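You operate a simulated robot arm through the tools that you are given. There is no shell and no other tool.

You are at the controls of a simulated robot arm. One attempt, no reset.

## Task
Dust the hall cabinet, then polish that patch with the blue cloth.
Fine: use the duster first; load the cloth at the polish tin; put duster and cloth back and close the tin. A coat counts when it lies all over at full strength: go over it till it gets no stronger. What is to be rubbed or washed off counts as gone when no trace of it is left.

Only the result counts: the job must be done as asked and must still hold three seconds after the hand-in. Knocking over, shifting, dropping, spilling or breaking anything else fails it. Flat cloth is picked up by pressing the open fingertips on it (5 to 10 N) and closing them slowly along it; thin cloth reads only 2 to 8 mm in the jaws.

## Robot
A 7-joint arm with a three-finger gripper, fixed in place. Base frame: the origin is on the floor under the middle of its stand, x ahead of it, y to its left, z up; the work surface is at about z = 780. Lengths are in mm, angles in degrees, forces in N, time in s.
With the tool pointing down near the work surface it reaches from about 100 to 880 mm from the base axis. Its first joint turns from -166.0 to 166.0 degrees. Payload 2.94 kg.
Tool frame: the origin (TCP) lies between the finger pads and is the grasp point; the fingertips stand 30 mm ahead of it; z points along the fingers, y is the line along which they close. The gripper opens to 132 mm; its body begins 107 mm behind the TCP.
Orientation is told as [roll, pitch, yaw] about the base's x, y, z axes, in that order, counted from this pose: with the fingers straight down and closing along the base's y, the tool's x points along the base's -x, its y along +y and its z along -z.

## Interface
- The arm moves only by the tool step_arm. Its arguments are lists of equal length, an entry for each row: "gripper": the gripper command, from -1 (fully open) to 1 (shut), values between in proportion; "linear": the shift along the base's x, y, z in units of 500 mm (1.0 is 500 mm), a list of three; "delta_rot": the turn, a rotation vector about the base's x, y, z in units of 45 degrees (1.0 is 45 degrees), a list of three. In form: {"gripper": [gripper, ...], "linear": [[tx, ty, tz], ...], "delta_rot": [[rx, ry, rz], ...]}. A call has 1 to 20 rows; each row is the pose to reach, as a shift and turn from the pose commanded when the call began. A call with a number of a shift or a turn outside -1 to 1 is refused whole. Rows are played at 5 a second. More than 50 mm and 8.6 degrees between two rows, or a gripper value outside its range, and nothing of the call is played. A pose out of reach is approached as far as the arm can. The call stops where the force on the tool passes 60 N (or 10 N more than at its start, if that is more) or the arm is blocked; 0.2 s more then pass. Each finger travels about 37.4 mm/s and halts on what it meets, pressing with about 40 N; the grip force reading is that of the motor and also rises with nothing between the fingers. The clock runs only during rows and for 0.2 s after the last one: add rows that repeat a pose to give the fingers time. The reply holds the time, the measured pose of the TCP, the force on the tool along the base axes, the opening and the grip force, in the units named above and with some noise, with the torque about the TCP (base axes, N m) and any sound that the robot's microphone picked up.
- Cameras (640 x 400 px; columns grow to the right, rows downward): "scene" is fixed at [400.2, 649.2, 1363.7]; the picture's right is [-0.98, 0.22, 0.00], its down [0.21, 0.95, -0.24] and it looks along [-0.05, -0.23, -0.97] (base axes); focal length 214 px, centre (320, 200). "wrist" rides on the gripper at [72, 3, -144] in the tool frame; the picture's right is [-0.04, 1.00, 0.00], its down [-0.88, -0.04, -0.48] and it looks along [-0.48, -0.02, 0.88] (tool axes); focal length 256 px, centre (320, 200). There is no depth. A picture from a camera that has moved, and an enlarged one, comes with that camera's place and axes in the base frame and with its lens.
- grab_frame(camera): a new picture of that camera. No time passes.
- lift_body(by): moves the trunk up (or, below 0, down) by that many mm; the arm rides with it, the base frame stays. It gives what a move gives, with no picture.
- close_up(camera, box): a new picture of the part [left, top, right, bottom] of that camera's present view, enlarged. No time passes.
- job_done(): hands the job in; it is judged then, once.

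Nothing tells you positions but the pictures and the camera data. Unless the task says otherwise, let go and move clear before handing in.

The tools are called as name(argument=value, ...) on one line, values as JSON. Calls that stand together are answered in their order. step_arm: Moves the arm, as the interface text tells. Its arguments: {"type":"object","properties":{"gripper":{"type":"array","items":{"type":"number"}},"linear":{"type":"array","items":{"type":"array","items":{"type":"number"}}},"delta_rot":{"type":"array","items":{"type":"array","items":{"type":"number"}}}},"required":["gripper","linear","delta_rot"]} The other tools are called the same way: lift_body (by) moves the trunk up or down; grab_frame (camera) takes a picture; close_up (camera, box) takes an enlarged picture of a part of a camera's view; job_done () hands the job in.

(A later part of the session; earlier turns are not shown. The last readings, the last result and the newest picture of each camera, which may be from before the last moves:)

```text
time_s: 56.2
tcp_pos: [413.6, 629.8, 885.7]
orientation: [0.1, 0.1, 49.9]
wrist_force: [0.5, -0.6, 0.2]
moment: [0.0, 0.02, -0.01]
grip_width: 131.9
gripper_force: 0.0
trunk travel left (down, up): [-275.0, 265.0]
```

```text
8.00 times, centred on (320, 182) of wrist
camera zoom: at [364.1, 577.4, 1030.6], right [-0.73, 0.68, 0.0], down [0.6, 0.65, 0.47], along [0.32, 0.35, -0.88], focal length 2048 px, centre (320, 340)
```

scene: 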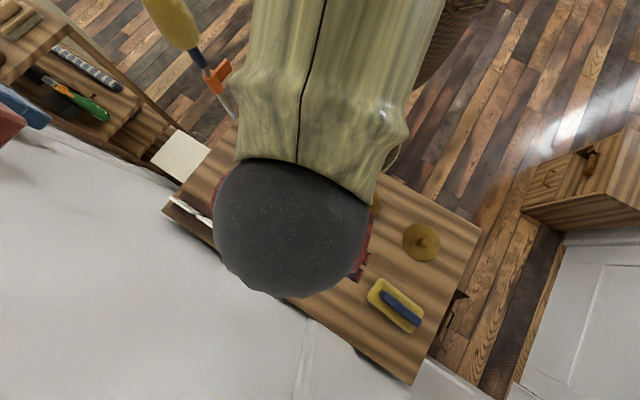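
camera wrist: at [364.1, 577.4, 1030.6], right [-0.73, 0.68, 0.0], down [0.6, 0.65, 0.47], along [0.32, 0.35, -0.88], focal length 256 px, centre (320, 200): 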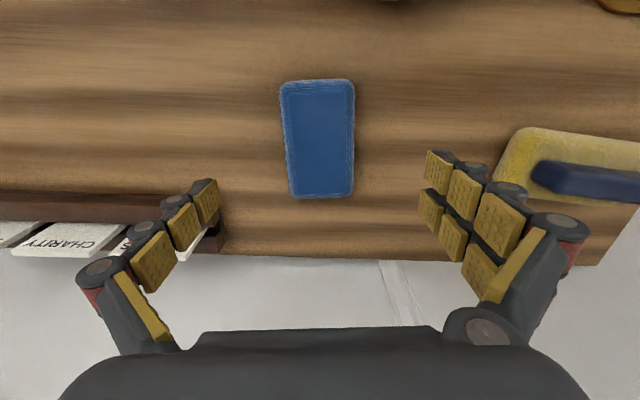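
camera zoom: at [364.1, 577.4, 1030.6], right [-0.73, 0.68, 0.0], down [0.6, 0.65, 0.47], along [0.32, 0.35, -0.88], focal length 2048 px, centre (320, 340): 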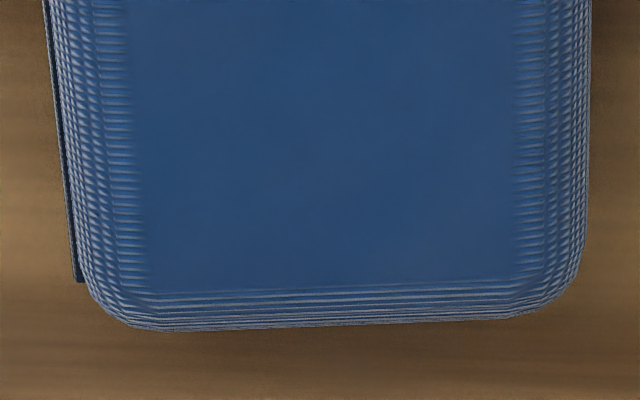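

The cloth is a firm folded pad. I'll narrow the fingers to about 84 mm and descend astride its short side.

step_arm(gripper=[-0.27, -0.27, -0.27, -0.27, -0.27, -0.27, -0.27, -0.27], linear=[[0.002, -0.0018, 0], [0.002, -0.0018, 0], [0.002, -0.0018, 0], [0.002, -0.0018, 0], [0.002, -0.0018, -0.05], [0.002, -0.0018, -0.09], [0.002, -0.0018, -0.12], [0.002, -0.0018, -0.126]], delta_rot=[[0, 0, 0], [0, 0, 0], [0, 0, 0], [0, 0, 0], [0, 0, 0], [0, 0, 0], [0, 0, 0], [0, 0, 0]])

grab_frame(camera="wrist")

grab_frame(camera="scene")

```text
time_s: 58.0
tcp_pos: [414.7, 627.7, 822.5]
orientation: [0.0, 0.1, 49.7]
wrist_force: [0.3, -0.5, -0.7]
moment: [-0.02, -0.02, 0.02]
grip_width: 83.7
gripper_force: 0.1
trunk travel left (down, up): [-275.0, 265.0]
```

```text
taken
camera wrist: at [364.7, 576.8, 967.9], right [-0.73, 0.68, 0.0], down [0.6, 0.65, 0.47], along [0.32, 0.35, -0.88], focal length 256 px, centre (320, 200)
```

wrist: 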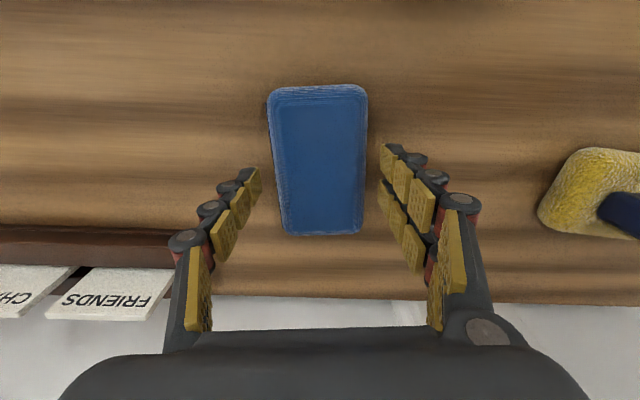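

```text
taken
```

scene: 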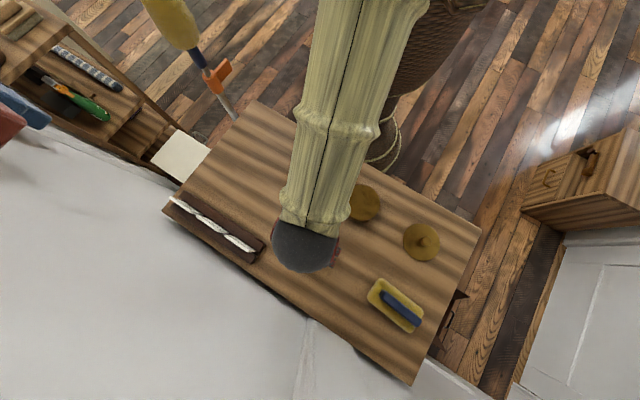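

The cloth sits centred between the fingers and is about 26 mm thick. Lowering a few millimetres more and closing gently.

step_arm(gripper=[-0.27, -0.27, -0.15, -0.05, 0.05, 0.15, 0.25, 0.4, 0.6, 0.8, 1, 1], linear=[[0, 0, -0.004], [0, 0, -0.008], [0, 0, -0.008], [0, 0, -0.008], [0, 0, -0.008], [0, 0, -0.008], [0, 0, -0.008], [0, 0, -0.008], [0, 0, -0.008], [0, 0, -0.008], [0, 0, -0.008], [0, 0, -0.008]], delta_rot=[[0, 0, 0], [0, 0, 0], [0, 0, 0], [0, 0, 0], [0, 0, 0], [0, 0, 0], [0, 0, 0], [0, 0, 0], [0, 0, 0], [0, 0, 0], [0, 0, 0], [0, 0, 0]])

grab_frame(camera="wrist")

```text
time_s: 60.6
tcp_pos: [413.9, 628.3, 820.5]
orientation: [0.0, 0.1, 49.9]
wrist_force: [-0.2, 0.9, 2.1]
moment: [0.01, 0.0, 0.0]
grip_width: 63.9
gripper_force: 39.9
trunk travel left (down, up): [-275.0, 265.0]
```

```text
taken
camera wrist: at [364.7, 576.5, 964.5], right [-0.73, 0.68, 0.0], down [0.6, 0.65, 0.47], along [0.32, 0.35, -0.88], focal length 256 px, centre (320, 200)
```

wrist: 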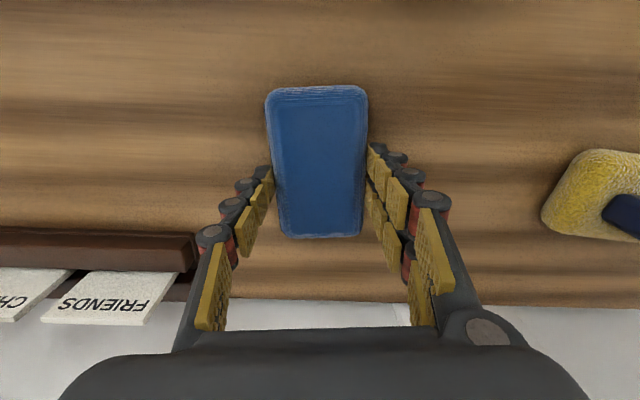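

step_arm(gripper=[1, 1, 1, 1, 1, 1], linear=[[0, 0, 0.01], [0, 0, 0.03], [0, 0, 0.07], [0, 0, 0.13], [0, 0, 0.19], [0, 0, 0.22]], delta_rot=[[0, 0, 0], [0, 0, 0], [0, 0, 0], [0, 0, 0], [0, 0, 0], [0, 0, 0]])

grab_frame(camera="wrist")

grab_frame(camera="scene")

```text
time_s: 62.0
tcp_pos: [414.1, 628.2, 929.4]
orientation: [0.0, 0.1, 49.8]
wrist_force: [0.2, 0.0, -1.2]
moment: [0.04, -0.02, 0.0]
grip_width: 63.6
gripper_force: 39.8
trunk travel left (down, up): [-275.0, 265.0]
```

```text
taken
camera wrist: at [364.4, 576.3, 1074.1], right [-0.73, 0.68, 0.0], down [0.6, 0.65, 0.47], along [0.32, 0.35, -0.88], focal length 256 px, centre (320, 200)
```

wrist: 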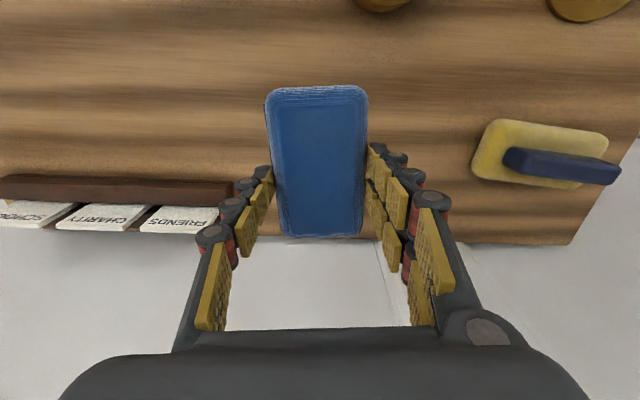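

```text
taken
```

scene: 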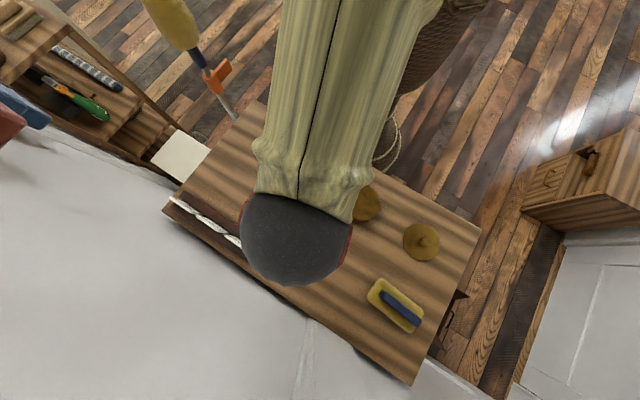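

Cloth is held firmly. Moving it over the open tin.

step_arm(gripper=[1, 1, 1, 1, 1, 1, 1], linear=[[-0.075, -0.04, 0], [-0.15, -0.08, 0], [-0.225, -0.12, 0], [-0.3, -0.159, 0], [-0.3, -0.159, -0.06], [-0.3, -0.159, -0.11], [-0.3, -0.159, -0.12]], delta_rot=[[0, 0, 0], [0, 0, 0], [0, 0, 0], [0, 0, 0], [0, 0, 0], [0, 0, 0], [0, 0, 0]])

grab_frame(camera="wrist")

close_up(camera="scene", box=[300, 130, 440, 250])

```text
time_s: 63.6
tcp_pos: [263.6, 549.5, 869.9]
orientation: [0.0, 0.1, 49.8]
wrist_force: [-0.5, 1.0, -0.3]
moment: [-0.03, -0.01, 0.03]
grip_width: 63.7
gripper_force: 40.1
trunk travel left (down, up): [-275.0, 265.0]
```

```text
taken
camera wrist: at [214.4, 496.8, 1014.4], right [-0.73, 0.68, 0.0], down [0.6, 0.65, 0.47], along [0.32, 0.35, -0.88], focal length 256 px, centre (320, 200)
```

wrist: 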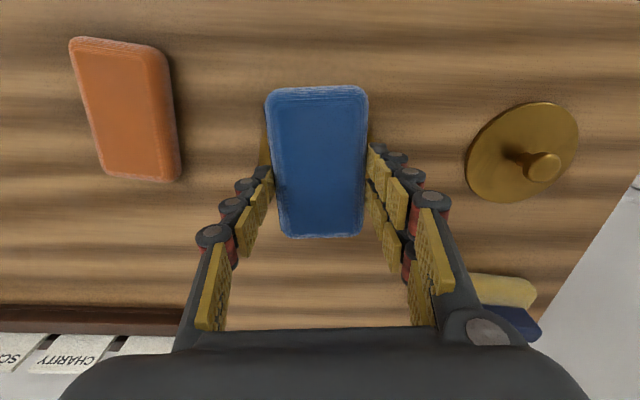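

```text
3.33 times, centred on (370, 190) of scene
camera zoom: at [400.2, 649.2, 1363.7], right [-0.98, 0.22, 0.0], down [0.21, 0.95, -0.24], along [-0.05, -0.23, -0.97], focal length 715 px, centre (153, 233)
```

zoom: 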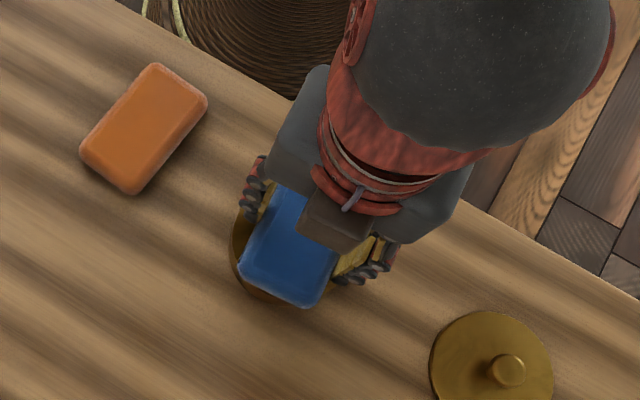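

step_arm(gripper=[1, 1, 1, 1, 1, 1], linear=[[0, 0, -0.006], [0, 0, -0.012], [0, 0, -0.016], [0, 0, -0.02], [0, 0, -0.022], [0, 0, -0.022]], delta_rot=[[0, 0, 0], [0, 0, 0], [0, 0, 0], [0, 0, 0], [0, 0, 0], [0, 0, 0]])

```text
time_s: 65.0
tcp_pos: [264.6, 549.2, 859.2]
orientation: [0.0, 0.0, 49.8]
wrist_force: [-0.5, -0.6, -0.5]
moment: [0.0, -0.05, 0.0]
grip_width: 63.7
gripper_force: 40.0
trunk travel left (down, up): [-275.0, 265.0]
```

step_arm(gripper=[1, 1, 1, 1], linear=[[0, 0, -0.002], [0, 0, -0.004], [0, 0, -0.005], [0, 0, -0.005]], delta_rot=[[0, 0, 0], [0, 0, 0], [0, 0, 0], [0, 0, 0]])

```text
time_s: 66.0
tcp_pos: [263.4, 548.8, 855.2]
orientation: [0.0, 0.1, 49.7]
wrist_force: [0.7, 0.1, 0.3]
moment: [0.02, -0.03, -0.04]
grip_width: 63.8
gripper_force: 40.4
trunk travel left (down, up): [-275.0, 265.0]
```

step_arm(gripper=[1, 1, 1, 1], linear=[[0, 0, -0.001], [0, 0, -0.002], [0, 0, -0.003], [0, 0, -0.003]], delta_rot=[[0, 0, 0], [0, 0, 0], [0, 0, 0], [0, 0, 0]])

```text
time_s: 67.0
tcp_pos: [263.7, 549.7, 855.7]
orientation: [0.0, 0.0, 49.8]
wrist_force: [-0.5, -1.7, 9.5]
moment: [-0.15, 0.09, 0.0]
grip_width: 63.8
gripper_force: 40.2
trunk travel left (down, up): [-275.0, 265.0]
```

Contact with the polish at about 10 N. Holding there for a second so the cloth takes up polish.

step_arm(gripper=[1, 1, 1, 1, 1, 1, 1], linear=[[0, 0, 0], [0, 0, 0], [0, 0, 0], [0, 0, 0], [0, 0, 0], [0, 0, 0], [0, 0, 0]], delta_rot=[[0, 0, 0], [0, 0, 0], [0, 0, 0], [0, 0, 0], [0, 0, 0], [0, 0, 0], [0, 0, 0]])

close_up(camera="scene", box=[310, 150, 420, 240])

grab_frame(camera="wrist")

```text
time_s: 68.6
tcp_pos: [264.1, 549.8, 855.9]
orientation: [0.0, 0.0, 49.8]
wrist_force: [1.0, 1.8, 13.7]
moment: [0.04, -0.01, -0.02]
grip_width: 63.7
gripper_force: 39.8
trunk travel left (down, up): [-275.0, 265.0]
```

```text
4.44 times, centred on (365, 195) of scene
camera zoom: at [400.2, 649.2, 1363.7], right [-0.98, 0.22, 0.0], down [0.21, 0.95, -0.24], along [-0.05, -0.23, -0.97], focal length 953 px, centre (120, 222)
```

zoom: 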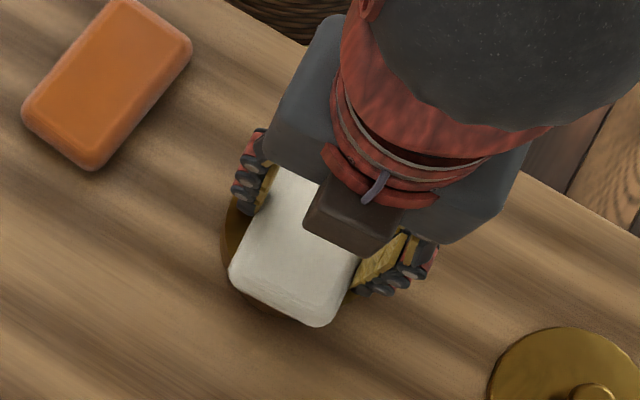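

```text
taken
camera wrist: at [214.6, 496.8, 1000.2], right [-0.73, 0.68, 0.0], down [0.6, 0.65, 0.48], along [0.32, 0.35, -0.88], focal length 256 px, centre (320, 200)
```

wrist: 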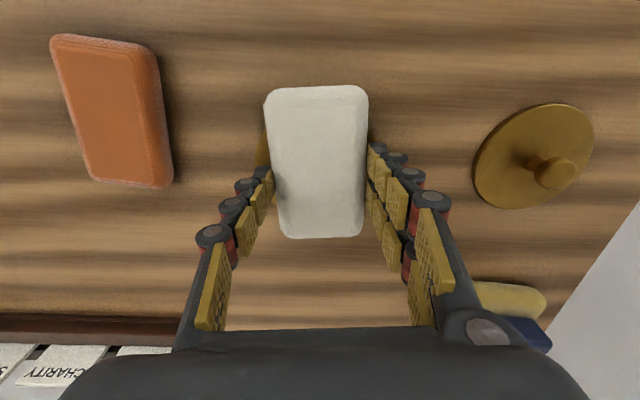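

The cloth has turned white, so it is loaded. Lifting off and turning the hand toward the orientation that worked safely at the patch.

step_arm(gripper=[1, 1, 1, 1, 1, 1], linear=[[0, 0, 0.01], [0, 0, 0.04], [0, 0, 0.08], [0, 0, 0.13], [0, 0, 0.18], [0, 0, 0.22]], delta_rot=[[0, 0, 0], [0, 0, 0], [0, 0, 0], [0, 0, 0], [0, 0, 0], [0, 0, 0]])

step_arm(gripper=[1, 1, 1, 1, 1, 1], linear=[[0.03, -0.02, 0], [0.06, -0.04, 0], [0.09, -0.06, 0], [0.12, -0.08, 0], [0.15, -0.1, 0], [0.18, -0.12, 0]], delta_rot=[[0, 0, -0.167], [0, 0, -0.333], [0, 0, -0.5], [0, 0, -0.667], [0, 0, -0.833], [0, 0, -1.0]])

step_arm(gripper=[1, 1, 1, 1, 1, 1], linear=[[0.03, -0.03, 0], [0.06, -0.06, 0], [0.09, -0.09, 0], [0.12, -0.12, 0], [0.15, -0.15, 0], [0.18, -0.18, 0]], delta_rot=[[0, 0, -0.167], [0, 0, -0.333], [0, 0, -0.5], [0, 0, -0.667], [0, 0, -0.833], [0, 0, -1.0]])

grab_frame(camera="wrist")

grab_frame(camera="scene")

```text
time_s: 70.0
tcp_pos: [263.9, 549.5, 964.8]
orientation: [0.1, 0.3, 49.8]
wrist_force: [-0.5, -0.3, 0.2]
moment: [-0.01, -0.02, -0.05]
grip_width: 63.8
gripper_force: 39.4
trunk travel left (down, up): [-275.0, 265.0]
```

```text
time_s: 71.4
tcp_pos: [353.9, 490.4, 964.9]
orientation: [0.0, 0.1, 4.7]
wrist_force: [-0.4, 0.6, 0.0]
moment: [0.01, 0.0, 0.0]
grip_width: 63.9
gripper_force: 39.4
trunk travel left (down, up): [-275.0, 265.0]
```

```text
time_s: 72.8
tcp_pos: [444.2, 399.8, 964.1]
orientation: [0.0, 0.1, -40.3]
wrist_force: [-0.4, 0.1, -0.1]
moment: [-0.01, 0.0, -0.03]
grip_width: 63.4
gripper_force: 40.1
trunk travel left (down, up): [-275.0, 265.0]
```

```text
taken
camera wrist: at [390.9, 448.3, 1109.2], right [0.68, 0.73, 0.0], down [0.65, -0.6, 0.47], along [0.35, -0.32, -0.88], focal length 256 px, centre (320, 200)
```

wrist: 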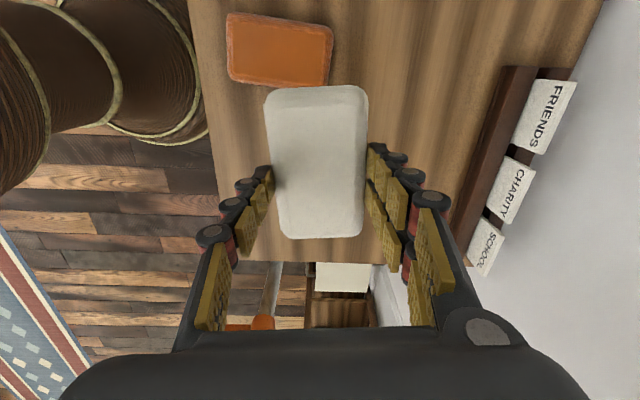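

```text
taken
```

scene: 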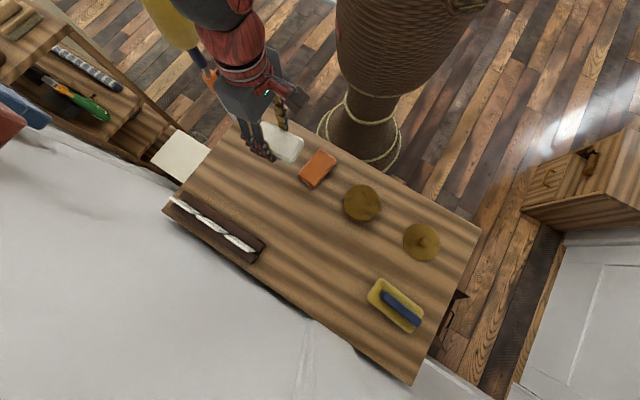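

close_up(camera="scene", box=[120, 0, 300, 120])

```text
3.33 times, centred on (210, 60) of scene
camera zoom: at [400.2, 649.2, 1363.7], right [-0.98, 0.22, 0.0], down [0.21, 0.95, -0.24], along [-0.05, -0.23, -0.97], focal length 715 px, centre (687, 667)
```

zoom: 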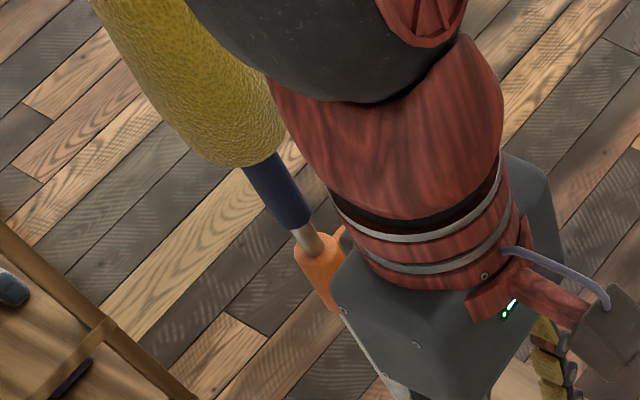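

To keep the forearm well above the tall duster's head while rubbing, I'll raise the trunk a bit so the forearm comes down more steeply.

lift_body(by=120)

grab_frame(camera="scene")

```text
time_s: 74.3
tcp_pos: [442.7, 397.8, 1083.4]
orientation: [0.0, 0.1, -40.3]
wrist_force: [0.5, -0.5, -0.8]
moment: [-0.03, 0.02, -0.02]
grip_width: 63.6
gripper_force: 39.4
trunk travel left (down, up): [-395.0, 145.0]
```

```text
taken
```

scene: 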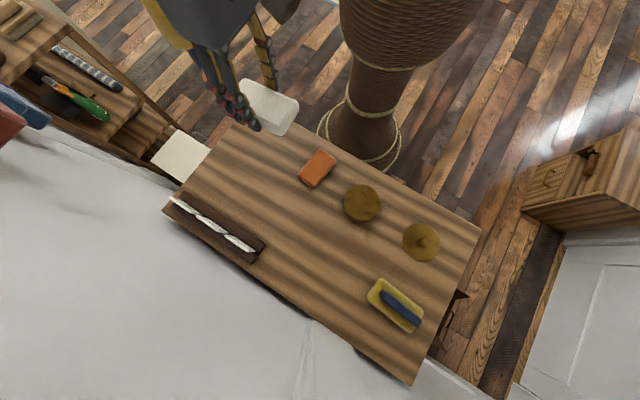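

step_arm(gripper=[1, 1, 1, 1, 1, 1], linear=[[0.015, -0.03, -0.07], [0.035, -0.07, -0.14], [0.06, -0.11, -0.21], [0.085, -0.15, -0.28], [0.11, -0.19, -0.35], [0.11, -0.19, -0.4]], delta_rot=[[0, 0, -0.02], [0, 0, -0.04], [0, 0, -0.06], [0, 0, -0.08], [0, 0, -0.107], [0, 0, -0.107]])

grab_frame(camera="scene")

grab_frame(camera="wrist")

close_up(camera="scene", box=[120, 0, 300, 120])

```text
time_s: 75.7
tcp_pos: [499.7, 304.2, 883.1]
orientation: [0.0, 0.1, -44.9]
wrist_force: [0.4, 0.3, 0.7]
moment: [-0.06, 0.05, 0.01]
grip_width: 63.4
gripper_force: 40.0
trunk travel left (down, up): [-395.0, 145.0]
```

```text
taken
```

scene: 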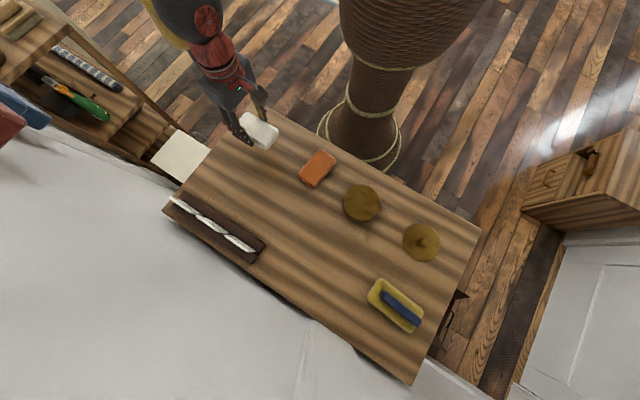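

```text
taken
camera wrist: at [449.7, 358.6, 1028.5], right [0.74, 0.68, 0.0], down [0.59, -0.65, 0.47], along [0.32, -0.35, -0.88], focal length 256 px, centre (320, 200)
```

wrist: 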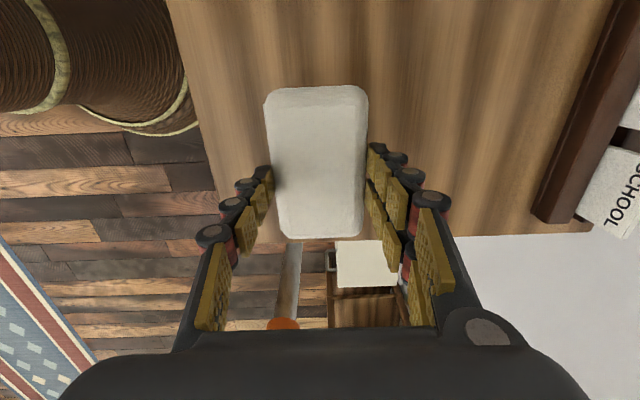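

```text
3.33 times, centred on (210, 60) of scene
camera zoom: at [400.2, 649.2, 1363.7], right [-0.98, 0.22, 0.0], down [0.21, 0.95, -0.24], along [-0.05, -0.23, -0.97], focal length 715 px, centre (687, 667)
```

zoom: 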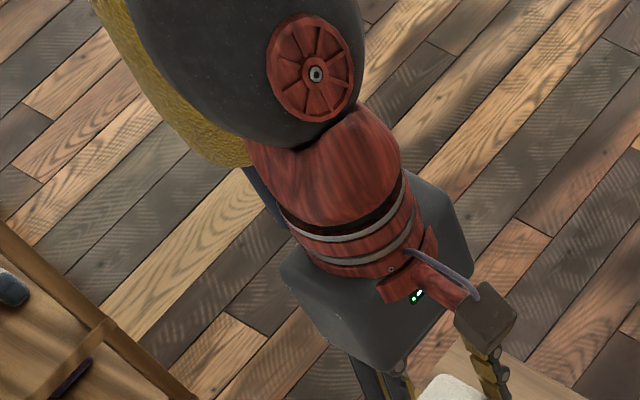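

Forearm is clear of the pole. Lowering the loaded cloth onto the patch.

step_arm(gripper=[1, 1, 1, 1, 1], linear=[[0, 0, -0.06], [0, 0, -0.1], [0, 0, -0.118], [0, 0, -0.124], [0, 0, -0.126]], delta_rot=[[0, 0, 0], [0, 0, 0], [0, 0, 0], [0, 0, 0], [0, 0, 0]])

step_arm(gripper=[1, 1, 1], linear=[[0, 0, -0.002], [0, 0, -0.004], [0, 0, -0.004]], delta_rot=[[0, 0, 0], [0, 0, 0], [0, 0, 0]])

close_up(camera="scene", box=[100, 0, 300, 180])

```text
time_s: 76.9
tcp_pos: [498.9, 303.8, 822.1]
orientation: [0.0, 0.1, -45.0]
wrist_force: [0.4, 0.4, 0.4]
moment: [0.01, -0.01, 0.0]
grip_width: 63.3
gripper_force: 40.2
trunk travel left (down, up): [-395.0, 145.0]
```

```text
time_s: 77.7
tcp_pos: [499.2, 304.2, 820.1]
orientation: [-0.1, 0.0, -45.0]
wrist_force: [-0.3, -0.8, 3.1]
moment: [-0.07, -0.03, 0.01]
grip_width: 63.5
gripper_force: 39.3
trunk travel left (down, up): [-395.0, 145.0]
```

```text
2.22 times, centred on (200, 90) of scene
camera zoom: at [400.2, 649.2, 1363.7], right [-0.98, 0.22, 0.0], down [0.21, 0.95, -0.24], along [-0.05, -0.23, -0.97], focal length 477 px, centre (587, 444)
```

zoom: 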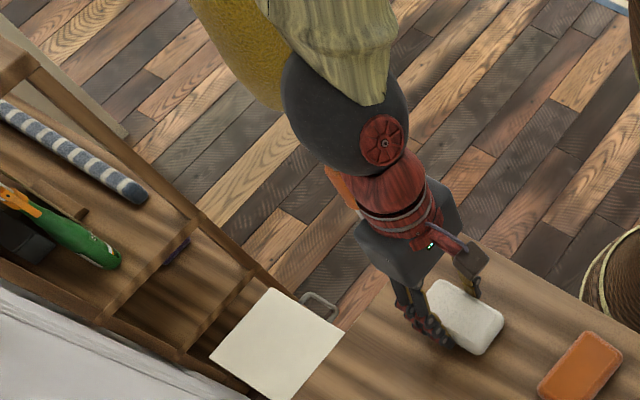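

Light contact. Now rubbing the polish over the whole patch with slightly more pressure in overlapping strokes.

step_arm(gripper=[1, 1, 1, 1, 1, 1, 1, 1, 1, 1, 1, 1, 1, 1, 1, 1, 1, 1, 1, 1], linear=[[-0.0283, -0.0283, -0.002], [-0.0566, -0.0566, -0.002], [-0.082, -0.0311, -0.002], [-0.0537, -0.0028, -0.002], [-0.0255, 0.0255, -0.002], [0.0028, 0.0537, -0.002], [0.0311, 0.082, -0.002], [0.0566, 0.0566, -0.002], [0.082, 0.0311, -0.002], [0.0537, 0.0028, -0.002], [0.0255, -0.0255, -0.002], [-0.0028, -0.0537, -0.002], [-0.0311, -0.082, -0.002], [-0.0566, -0.0566, -0.002], [-0.0283, -0.0283, -0.002], [0, 0, -0.002], [0.0283, 0.0283, -0.002], [0.0566, 0.0566, -0.002], [0.0283, 0.0283, -0.002], [0, 0, -0.002]], delta_rot=[[0, 0, 0], [0, 0, 0], [0, 0, 0], [0, 0, 0], [0, 0, 0], [0, 0, 0], [0, 0, 0], [0, 0, 0], [0, 0, 0], [0, 0, 0], [0, 0, 0], [0, 0, 0], [0, 0, 0], [0, 0, 0], [0, 0, 0], [0, 0, 0], [0, 0, 0], [0, 0, 0], [0, 0, 0], [0, 0, 0]])

close_up(camera="scene", box=[180, 60, 340, 200])

grab_frame(camera="wrist")

```text
time_s: 81.9
tcp_pos: [501.3, 303.5, 819.6]
orientation: [0.2, 0.1, -44.9]
wrist_force: [3.2, 4.1, 15.4]
moment: [-0.17, 0.31, -0.04]
grip_width: 63.6
gripper_force: 40.4
trunk travel left (down, up): [-395.0, 145.0]
```

```text
2.86 times, centred on (260, 130) of scene
camera zoom: at [400.2, 649.2, 1363.7], right [-0.98, 0.22, 0.0], down [0.21, 0.95, -0.24], along [-0.05, -0.23, -0.97], focal length 613 px, centre (491, 400)
```

zoom: 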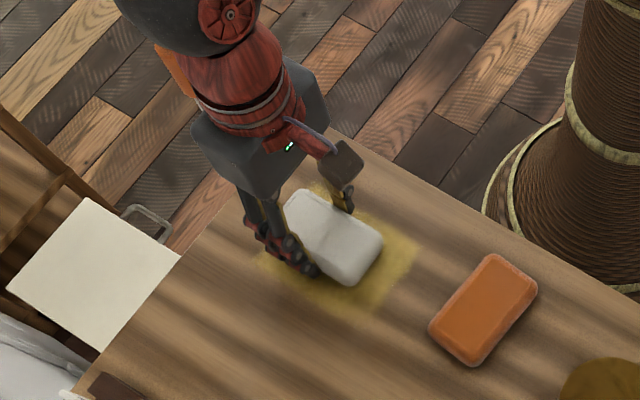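

```text
taken
camera wrist: at [451.2, 358.2, 963.5], right [0.74, 0.68, 0.0], down [0.59, -0.65, 0.47], along [0.32, -0.35, -0.88], focal length 256 px, centre (320, 200)
```

wrist: 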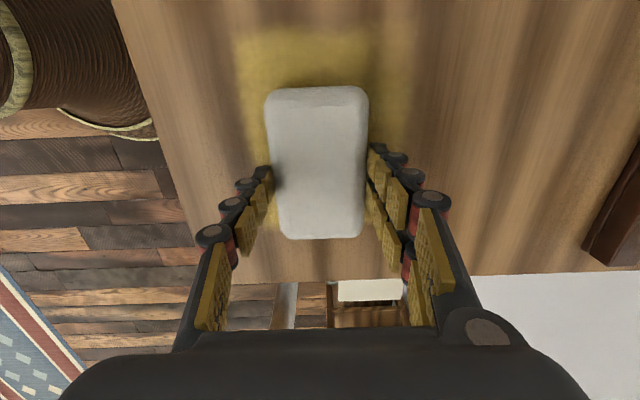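

A yellowish film is appearing and the cloth is still pale (loaded). Continuing with wider overlapping passes.

step_arm(gripper=[1, 1, 1, 1, 1, 1, 1, 1, 1, 1, 1, 1, 1, 1, 1, 1, 1, 1, 1, 1], linear=[[-0.0311, 0.0311, 0], [0.0042, 0.0665, 0], [0.0368, 0.099, 0], [0.0679, 0.0679, 0], [0.099, 0.0368, 0], [0.0665, 0.0042, 0], [0.0311, -0.0311, 0], [-0.0042, -0.0665, 0], [-0.0368, -0.099, 0], [-0.0679, -0.0679, 0], [-0.099, -0.0368, 0], [-0.0665, -0.0042, 0], [-0.0311, 0.0311, 0], [0.0042, 0.0665, 0], [0.0368, 0.099, 0], [0.0679, 0.0679, 0], [0.0354, 0.0354, 0], [0, 0, 0], [-0.0354, -0.0354, 0], [-0.0679, -0.0679, 0]], delta_rot=[[0, 0, 0], [0, 0, 0], [0, 0, 0], [0, 0, 0], [0, 0, 0], [0, 0, 0], [0, 0, 0], [0, 0, 0], [0, 0, 0], [0, 0, 0], [0, 0, 0], [0, 0, 0], [0, 0, 0], [0, 0, 0], [0, 0, 0], [0, 0, 0], [0, 0, 0], [0, 0, 0], [0, 0, 0], [0, 0, 0]])

close_up(camera="scene", box=[180, 60, 340, 200])

grab_frame(camera="wrist")

```text
time_s: 86.1
tcp_pos: [465.0, 271.0, 817.8]
orientation: [0.0, 0.0, -44.9]
wrist_force: [0.7, -1.9, 8.0]
moment: [-0.05, -0.06, 0.01]
grip_width: 63.5
gripper_force: 40.0
trunk travel left (down, up): [-395.0, 145.0]
```

```text
2.86 times, centred on (260, 130) of scene
camera zoom: at [400.2, 649.2, 1363.7], right [-0.98, 0.22, 0.0], down [0.21, 0.95, -0.24], along [-0.05, -0.23, -0.97], focal length 613 px, centre (491, 400)
```

zoom: 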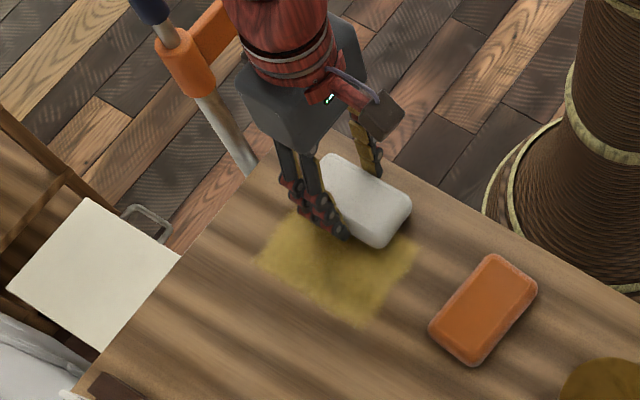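

```text
taken
camera wrist: at [415.5, 323.6, 963.5], right [0.74, 0.68, 0.0], down [0.59, -0.65, 0.47], along [0.32, -0.35, -0.88], focal length 256 px, centre (320, 200)
```

wrist: 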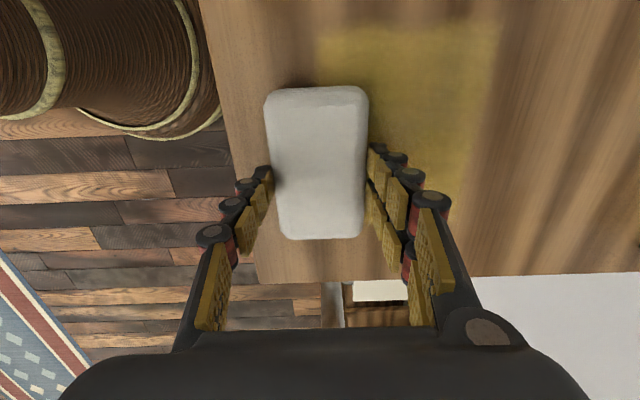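

step_arm(gripper=[1, 1, 1, 1, 1, 1, 1, 1, 1, 1], linear=[[0, 0, 0.04], [0, 0, 0.12], [0, 0, 0.2], [-0.03, 0.06, 0.26], [-0.06, 0.13, 0.28], [-0.09, 0.2, 0.28], [-0.12, 0.27, 0.28], [-0.16, 0.34, 0.28], [-0.2, 0.41, 0.28], [-0.26, 0.48, 0.28]], delta_rot=[[0, 0, 0], [0, 0, 0], [0, 0, 0], [0, 0, 0], [0, 0, 0], [0, 0, 0], [0, 0, 0], [0, 0, 0], [0, 0, 0], [0, 0, 0]])

grab_frame(camera="scene")

close_up(camera="scene", box=[220, 105, 320, 185])

grab_frame(camera="wrist")

```text
time_s: 88.3
tcp_pos: [333.3, 509.3, 957.7]
orientation: [-0.1, 0.0, -45.0]
wrist_force: [0.1, 0.2, -0.8]
moment: [0.0, 0.0, -0.02]
grip_width: 63.6
gripper_force: 39.9
trunk travel left (down, up): [-395.0, 145.0]
```

```text
taken
```

scene: 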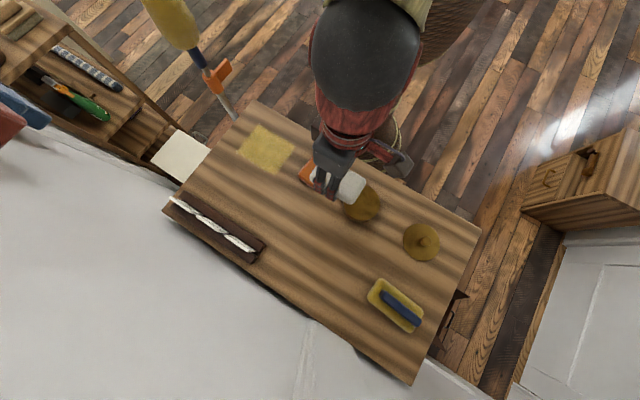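

```text
5.00 times, centred on (270, 145) of scene
camera zoom: at [400.2, 649.2, 1363.7], right [-0.98, 0.22, 0.0], down [0.21, 0.95, -0.24], along [-0.05, -0.23, -0.97], focal length 1072 px, centre (570, 475)
```

zoom: 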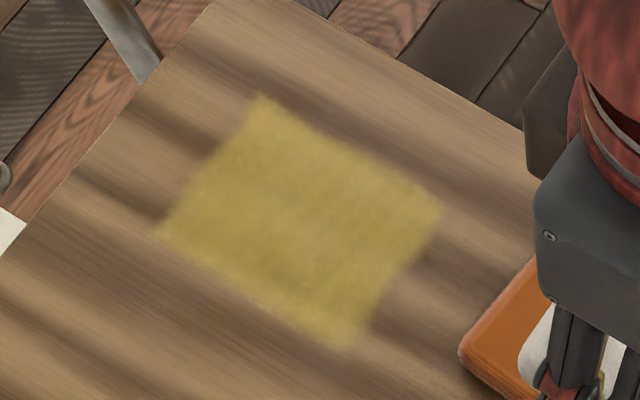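

```text
taken
camera wrist: at [284.5, 563.3, 1102.4], right [0.74, 0.67, 0.0], down [0.59, -0.65, 0.48], along [0.32, -0.35, -0.88], focal length 256 px, centre (320, 200)
```

wrist: 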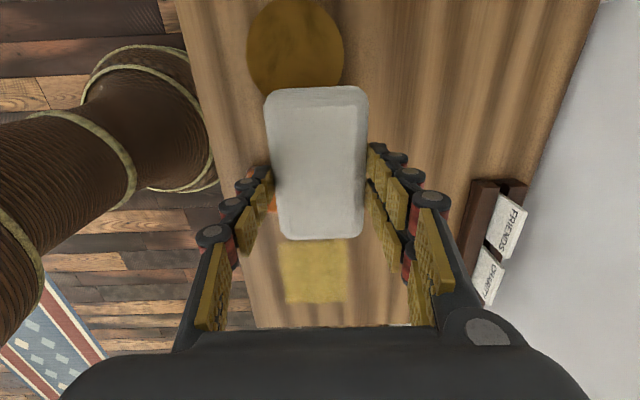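

The film covers a rectangle about 140 × 105 mm; I want it at full strength and to make sure its left end isn't cut short. I'll reload at the tin first.

step_arm(gripper=[1, 1, 1, 1, 1, 1, 1, 1], linear=[[-0.07, 0.04, 0], [-0.142, 0.078, 0], [-0.142, 0.078, -0.08], [-0.142, 0.078, -0.15], [-0.142, 0.078, -0.19], [-0.142, 0.078, -0.2], [-0.142, 0.078, -0.204], [-0.142, 0.078, -0.206]], delta_rot=[[0, 0, 0], [0, 0, 0], [0, 0, 0], [0, 0, 0], [0, 0, 0], [0, 0, 0], [0, 0, 0], [0, 0, 0]])

grab_frame(camera="wrist")

```text
time_s: 90.1
tcp_pos: [265.2, 549.2, 855.8]
orientation: [0.0, 0.2, -45.0]
wrist_force: [-0.2, -0.2, 0.3]
moment: [0.0, 0.0, 0.02]
grip_width: 63.5
gripper_force: 40.3
trunk travel left (down, up): [-395.0, 145.0]
```

```text
taken
camera wrist: at [215.0, 602.8, 1000.3], right [0.74, 0.68, 0.0], down [0.59, -0.65, 0.47], along [0.32, -0.35, -0.88], focal length 256 px, centre (320, 200)
```

wrist: 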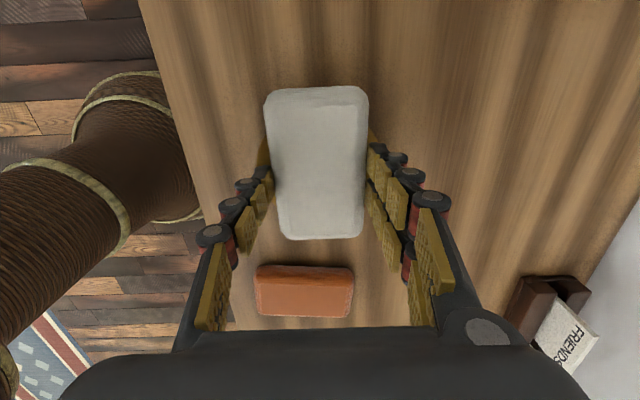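

step_arm(gripper=[1, 1, 1, 1, 1, 1, 1, 1], linear=[[0, 0, -0.001], [0, 0, -0.002], [0, 0, -0.0025], [0, 0, -0.0025], [0, 0, -0.0025], [0, 0, -0.0025], [0, 0, -0.0025], [0, 0, -0.0025]], delta_rot=[[0, 0, 0], [0, 0, 0], [0, 0, 0], [0, 0, 0], [0, 0, 0], [0, 0, 0], [0, 0, 0], [0, 0, 0]])

grab_frame(camera="wrist")

close_up(camera="scene", box=[310, 130, 420, 240])

```text
time_s: 91.9
tcp_pos: [263.7, 548.0, 854.7]
orientation: [0.0, 0.0, -45.0]
wrist_force: [0.0, 0.5, 5.4]
moment: [0.05, -0.08, 0.0]
grip_width: 63.6
gripper_force: 39.8
trunk travel left (down, up): [-395.0, 145.0]
```

```text
taken
camera wrist: at [214.8, 602.6, 999.5], right [0.74, 0.68, 0.0], down [0.59, -0.65, 0.47], along [0.32, -0.35, -0.88], focal length 256 px, centre (320, 200)
```

wrist: 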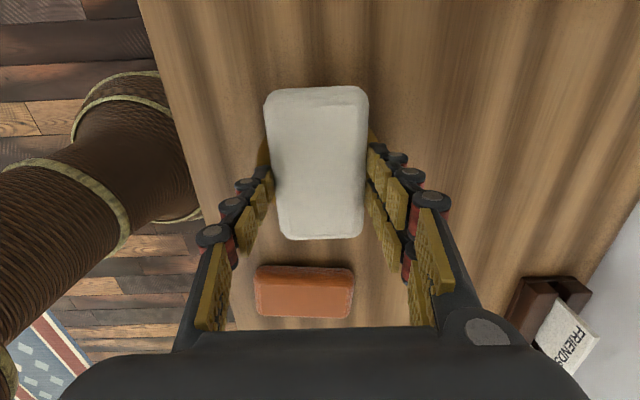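

```text
3.64 times, centred on (365, 185) of scene
camera zoom: at [400.2, 649.2, 1363.7], right [-0.98, 0.22, 0.0], down [0.21, 0.95, -0.24], along [-0.05, -0.23, -0.97], focal length 780 px, centre (156, 254)
```

zoom: 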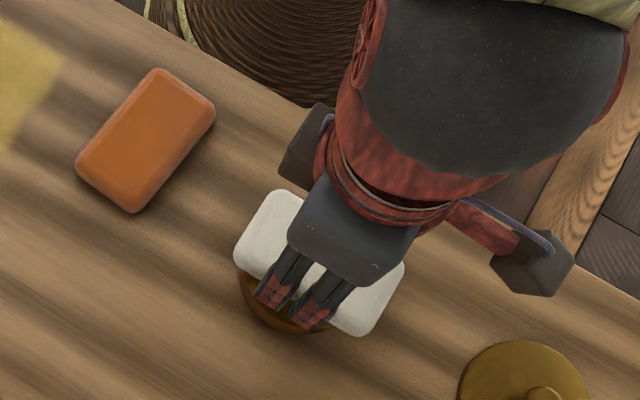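

Reloaded. Going back to the patch and lowering again at the centre of the film.

step_arm(gripper=[1, 1, 1, 1, 1, 1, 1, 1, 1, 1, 1, 1, 1, 1, 1, 1], linear=[[0, 0, 0.03], [0, 0, 0.1], [0, 0, 0.17], [0.06, -0.06, 0.2], [0.125, -0.125, 0.2], [0.19, -0.19, 0.2], [0.255, -0.255, 0.2], [0.32, -0.32, 0.2], [0.385, -0.385, 0.2], [0.43, -0.43, 0.2], [0.458, -0.455, 0.16], [0.458, -0.455, 0.08], [0.458, -0.455, 0], [0.458, -0.455, -0.05], [0.458, -0.455, -0.06], [0.458, -0.455, -0.066]], delta_rot=[[0, 0, 0], [0, 0, 0], [0, 0, 0], [0, 0, 0], [0, 0, 0], [0, 0, 0], [0, 0, 0], [0, 0, 0], [0, 0, 0], [0, 0, 0], [0, 0, 0], [0, 0, 0], [0, 0, 0], [0, 0, 0], [0, 0, 0], [0, 0, 0]])

close_up(camera="scene", box=[180, 60, 340, 200])

grab_frame(camera="wrist")

```text
time_s: 95.3
tcp_pos: [492.9, 321.8, 821.3]
orientation: [0.0, 0.1, -44.9]
wrist_force: [0.4, 0.0, -0.2]
moment: [-0.01, -0.03, 0.01]
grip_width: 63.6
gripper_force: 40.4
trunk travel left (down, up): [-395.0, 145.0]
```

```text
2.86 times, centred on (260, 130) of scene
camera zoom: at [400.2, 649.2, 1363.7], right [-0.98, 0.22, 0.0], down [0.21, 0.95, -0.24], along [-0.05, -0.23, -0.97], focal length 613 px, centre (491, 400)
```

zoom: 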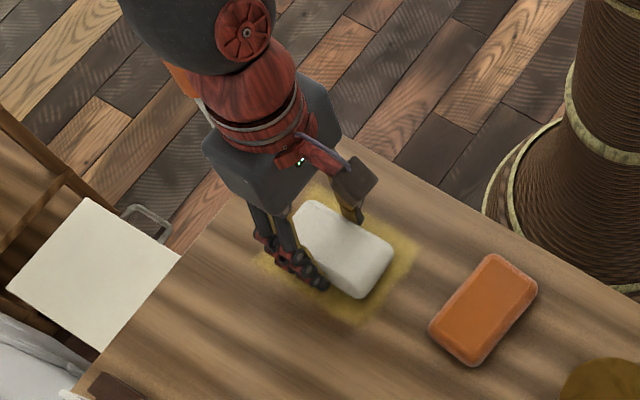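

```text
taken
camera wrist: at [444.0, 375.3, 966.2], right [0.74, 0.68, 0.0], down [0.59, -0.65, 0.47], along [0.32, -0.35, -0.88], focal length 256 px, centre (320, 200)
```

wrist: 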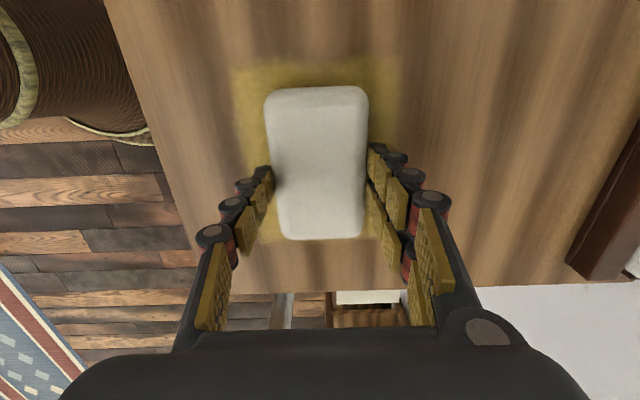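

step_arm(gripper=[1, 1, 1, 1, 1, 1, 1, 1, 1, 1, 1, 1, 1, 1, 1, 1, 1, 1, 1, 1], linear=[[0, 0, -0.003], [0, 0, -0.0058], [-0.0778, -0.0212, -0.0058], [-0.0452, 0.0113, -0.0058], [-0.0113, 0.0452, -0.0058], [0.0212, 0.0778, -0.0058], [0.0778, 0.0212, -0.0058], [0.0452, -0.0113, -0.0058], [0.0113, -0.0452, -0.0058], [-0.0212, -0.0778, -0.0058], [-0.0495, -0.0495, -0.0058], [-0.017, -0.017, -0.0058], [0.017, 0.017, -0.0058], [0.0495, 0.0495, -0.0058], [-0.0071, 0.106, -0.0058], [-0.0396, 0.0735, -0.0058], [-0.0735, 0.0396, -0.0058], [-0.106, 0.0071, -0.0058], [-0.0566, 0, -0.0058], [0, 0, -0.0058]], delta_rot=[[0, 0, 0], [0, 0, 0], [0, 0, 0], [0, 0, 0], [0, 0, 0], [0, 0, 0], [0, 0, 0], [0, 0, 0], [0, 0, 0], [0, 0, 0], [0, 0, 0], [0, 0, 0], [0, 0, 0], [0, 0, 0], [0, 0, 0], [0, 0, 0], [0, 0, 0], [0, 0, 0], [0, 0, 0], [0, 0, 0]])

grab_frame(camera="wrist")

close_up(camera="scene", box=[180, 60, 340, 200])

```text
time_s: 99.5
tcp_pos: [491.3, 321.6, 819.1]
orientation: [-0.1, 0.1, -45.0]
wrist_force: [-1.2, -1.1, 10.6]
moment: [0.04, 0.12, -0.1]
grip_width: 63.7
gripper_force: 39.4
trunk travel left (down, up): [-395.0, 145.0]
```

```text
taken
camera wrist: at [443.4, 374.6, 963.4], right [0.74, 0.68, 0.0], down [0.59, -0.65, 0.47], along [0.32, -0.35, -0.88], focal length 256 px, centre (320, 200)
```

wrist: 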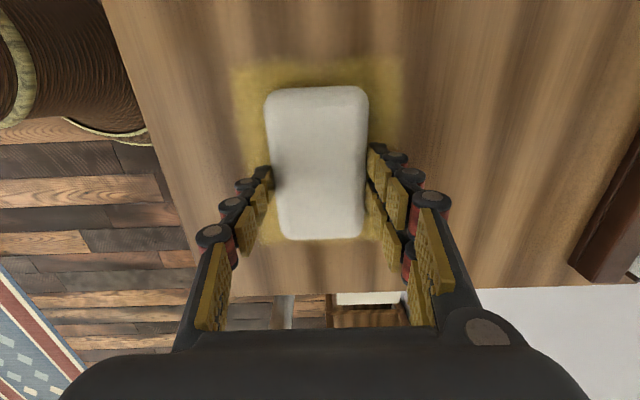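

```text
2.86 times, centred on (260, 130) of scene
camera zoom: at [400.2, 649.2, 1363.7], right [-0.98, 0.22, 0.0], down [0.21, 0.95, -0.24], along [-0.05, -0.23, -0.97], focal length 613 px, centre (491, 400)
```

zoom: 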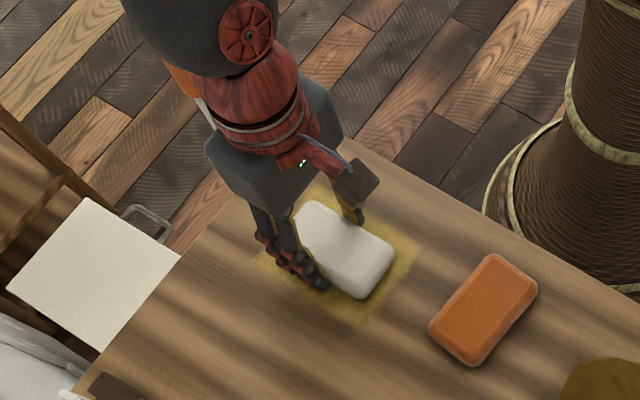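

The film's outline didn't grow, so that rectangle is the patch itself. One more thorough pass including all four corners to bring it to full strength.

step_arm(gripper=[1, 1, 1, 1, 1, 1, 1, 1, 1, 1, 1, 1, 1, 1, 1, 1, 1, 1, 1, 1], linear=[[-0.0679, 0.0113, 0], [-0.0933, -0.0141, 0], [-0.0608, 0.0184, 0], [-0.0255, 0.0537, 0], [0.0141, 0.0933, 0], [0.0467, 0.0608, 0], [0.0933, 0.0141, 0], [0.0566, -0.0226, 0], [0.0226, -0.0566, 0], [-0.0141, -0.0933, 0], [-0.0537, -0.0537, 0], [-0.0933, -0.0141, 0], [-0.0396, 0.0396, 0], [0.0141, 0.0933, 0], [0.0537, 0.0537, 0], [0.0933, 0.0141, 0], [0.0396, -0.0396, 0], [-0.0141, -0.0933, 0], [-0.0283, -0.0283, 0], [0, 0, 0]], delta_rot=[[0, 0, 0], [0, 0, 0], [0, 0, 0], [0, 0, 0], [0, 0, 0], [0, 0, 0], [0, 0, 0], [0, 0, 0], [0, 0, 0], [0, 0, 0], [0, 0, 0], [0, 0, 0], [0, 0, 0], [0, 0, 0], [0, 0, 0], [0, 0, 0], [0, 0, 0], [0, 0, 0], [0, 0, 0], [0, 0, 0]])

step_arm(gripper=[1, 1, 1, 1, 1, 1, 1, 1, 1, 1], linear=[[0, 0, 0.04], [0, 0, 0.12], [0, 0, 0.2], [-0.05, 0.06, 0.26], [-0.1, 0.12, 0.28], [-0.15, 0.18, 0.28], [-0.2, 0.24, 0.28], [-0.25, 0.3, 0.28], [-0.3, 0.36, 0.28], [-0.35, 0.42, 0.28]], delta_rot=[[0, 0, 0], [0, 0, 0], [0, 0, 0], [0, 0, 0], [0, 0, 0], [0, 0, 0], [0, 0, 0], [0, 0, 0], [0, 0, 0], [0, 0, 0]])

close_up(camera="scene", box=[220, 105, 320, 185])

grab_frame(camera="scene")

grab_frame(camera="wrist")

```text
time_s: 103.7
tcp_pos: [493.8, 320.2, 818.7]
orientation: [-0.1, 0.1, -45.1]
wrist_force: [2.1, -2.8, 5.2]
moment: [-0.05, 0.0, -0.04]
grip_width: 63.5
gripper_force: 39.6
trunk travel left (down, up): [-395.0, 145.0]
```

```text
time_s: 105.9
tcp_pos: [317.9, 531.6, 959.2]
orientation: [0.0, 0.1, -45.1]
wrist_force: [0.3, -0.4, -0.7]
moment: [0.03, -0.04, -0.03]
grip_width: 63.8
gripper_force: 39.9
trunk travel left (down, up): [-395.0, 145.0]
```

```text
5.00 times, centred on (270, 145) of scene
camera zoom: at [400.2, 649.2, 1363.7], right [-0.98, 0.22, 0.0], down [0.21, 0.95, -0.24], along [-0.05, -0.23, -0.97], focal length 1072 px, centre (570, 475)
```

zoom: 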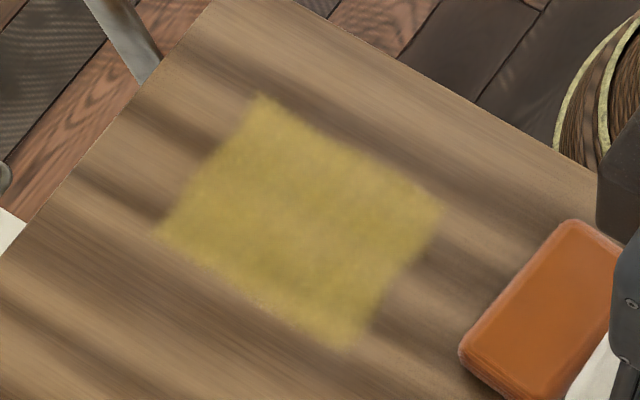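

```text
taken
```

scene: 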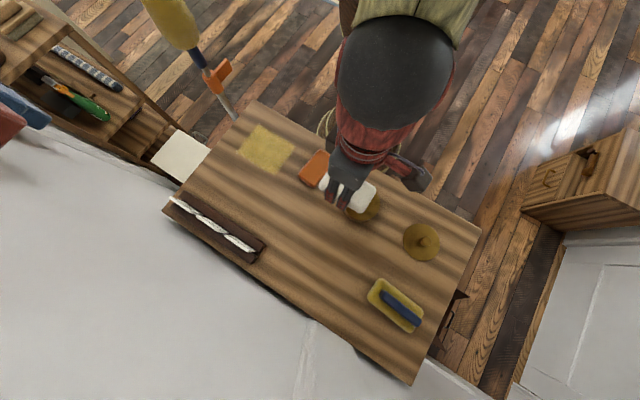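

```text
taken
camera wrist: at [268.9, 585.7, 1103.1], right [0.74, 0.67, 0.0], down [0.59, -0.65, 0.47], along [0.32, -0.35, -0.88], focal length 256 px, centre (320, 200)
```

wrist: 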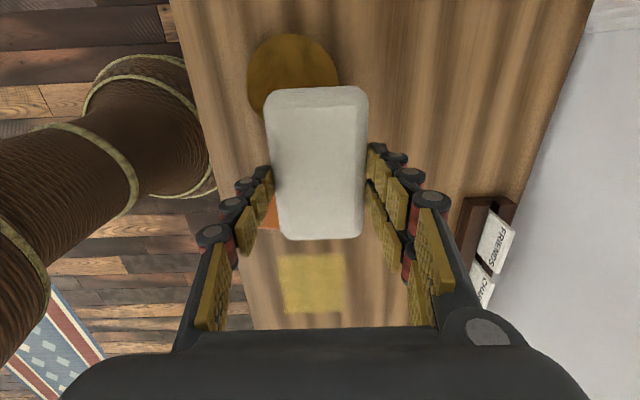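

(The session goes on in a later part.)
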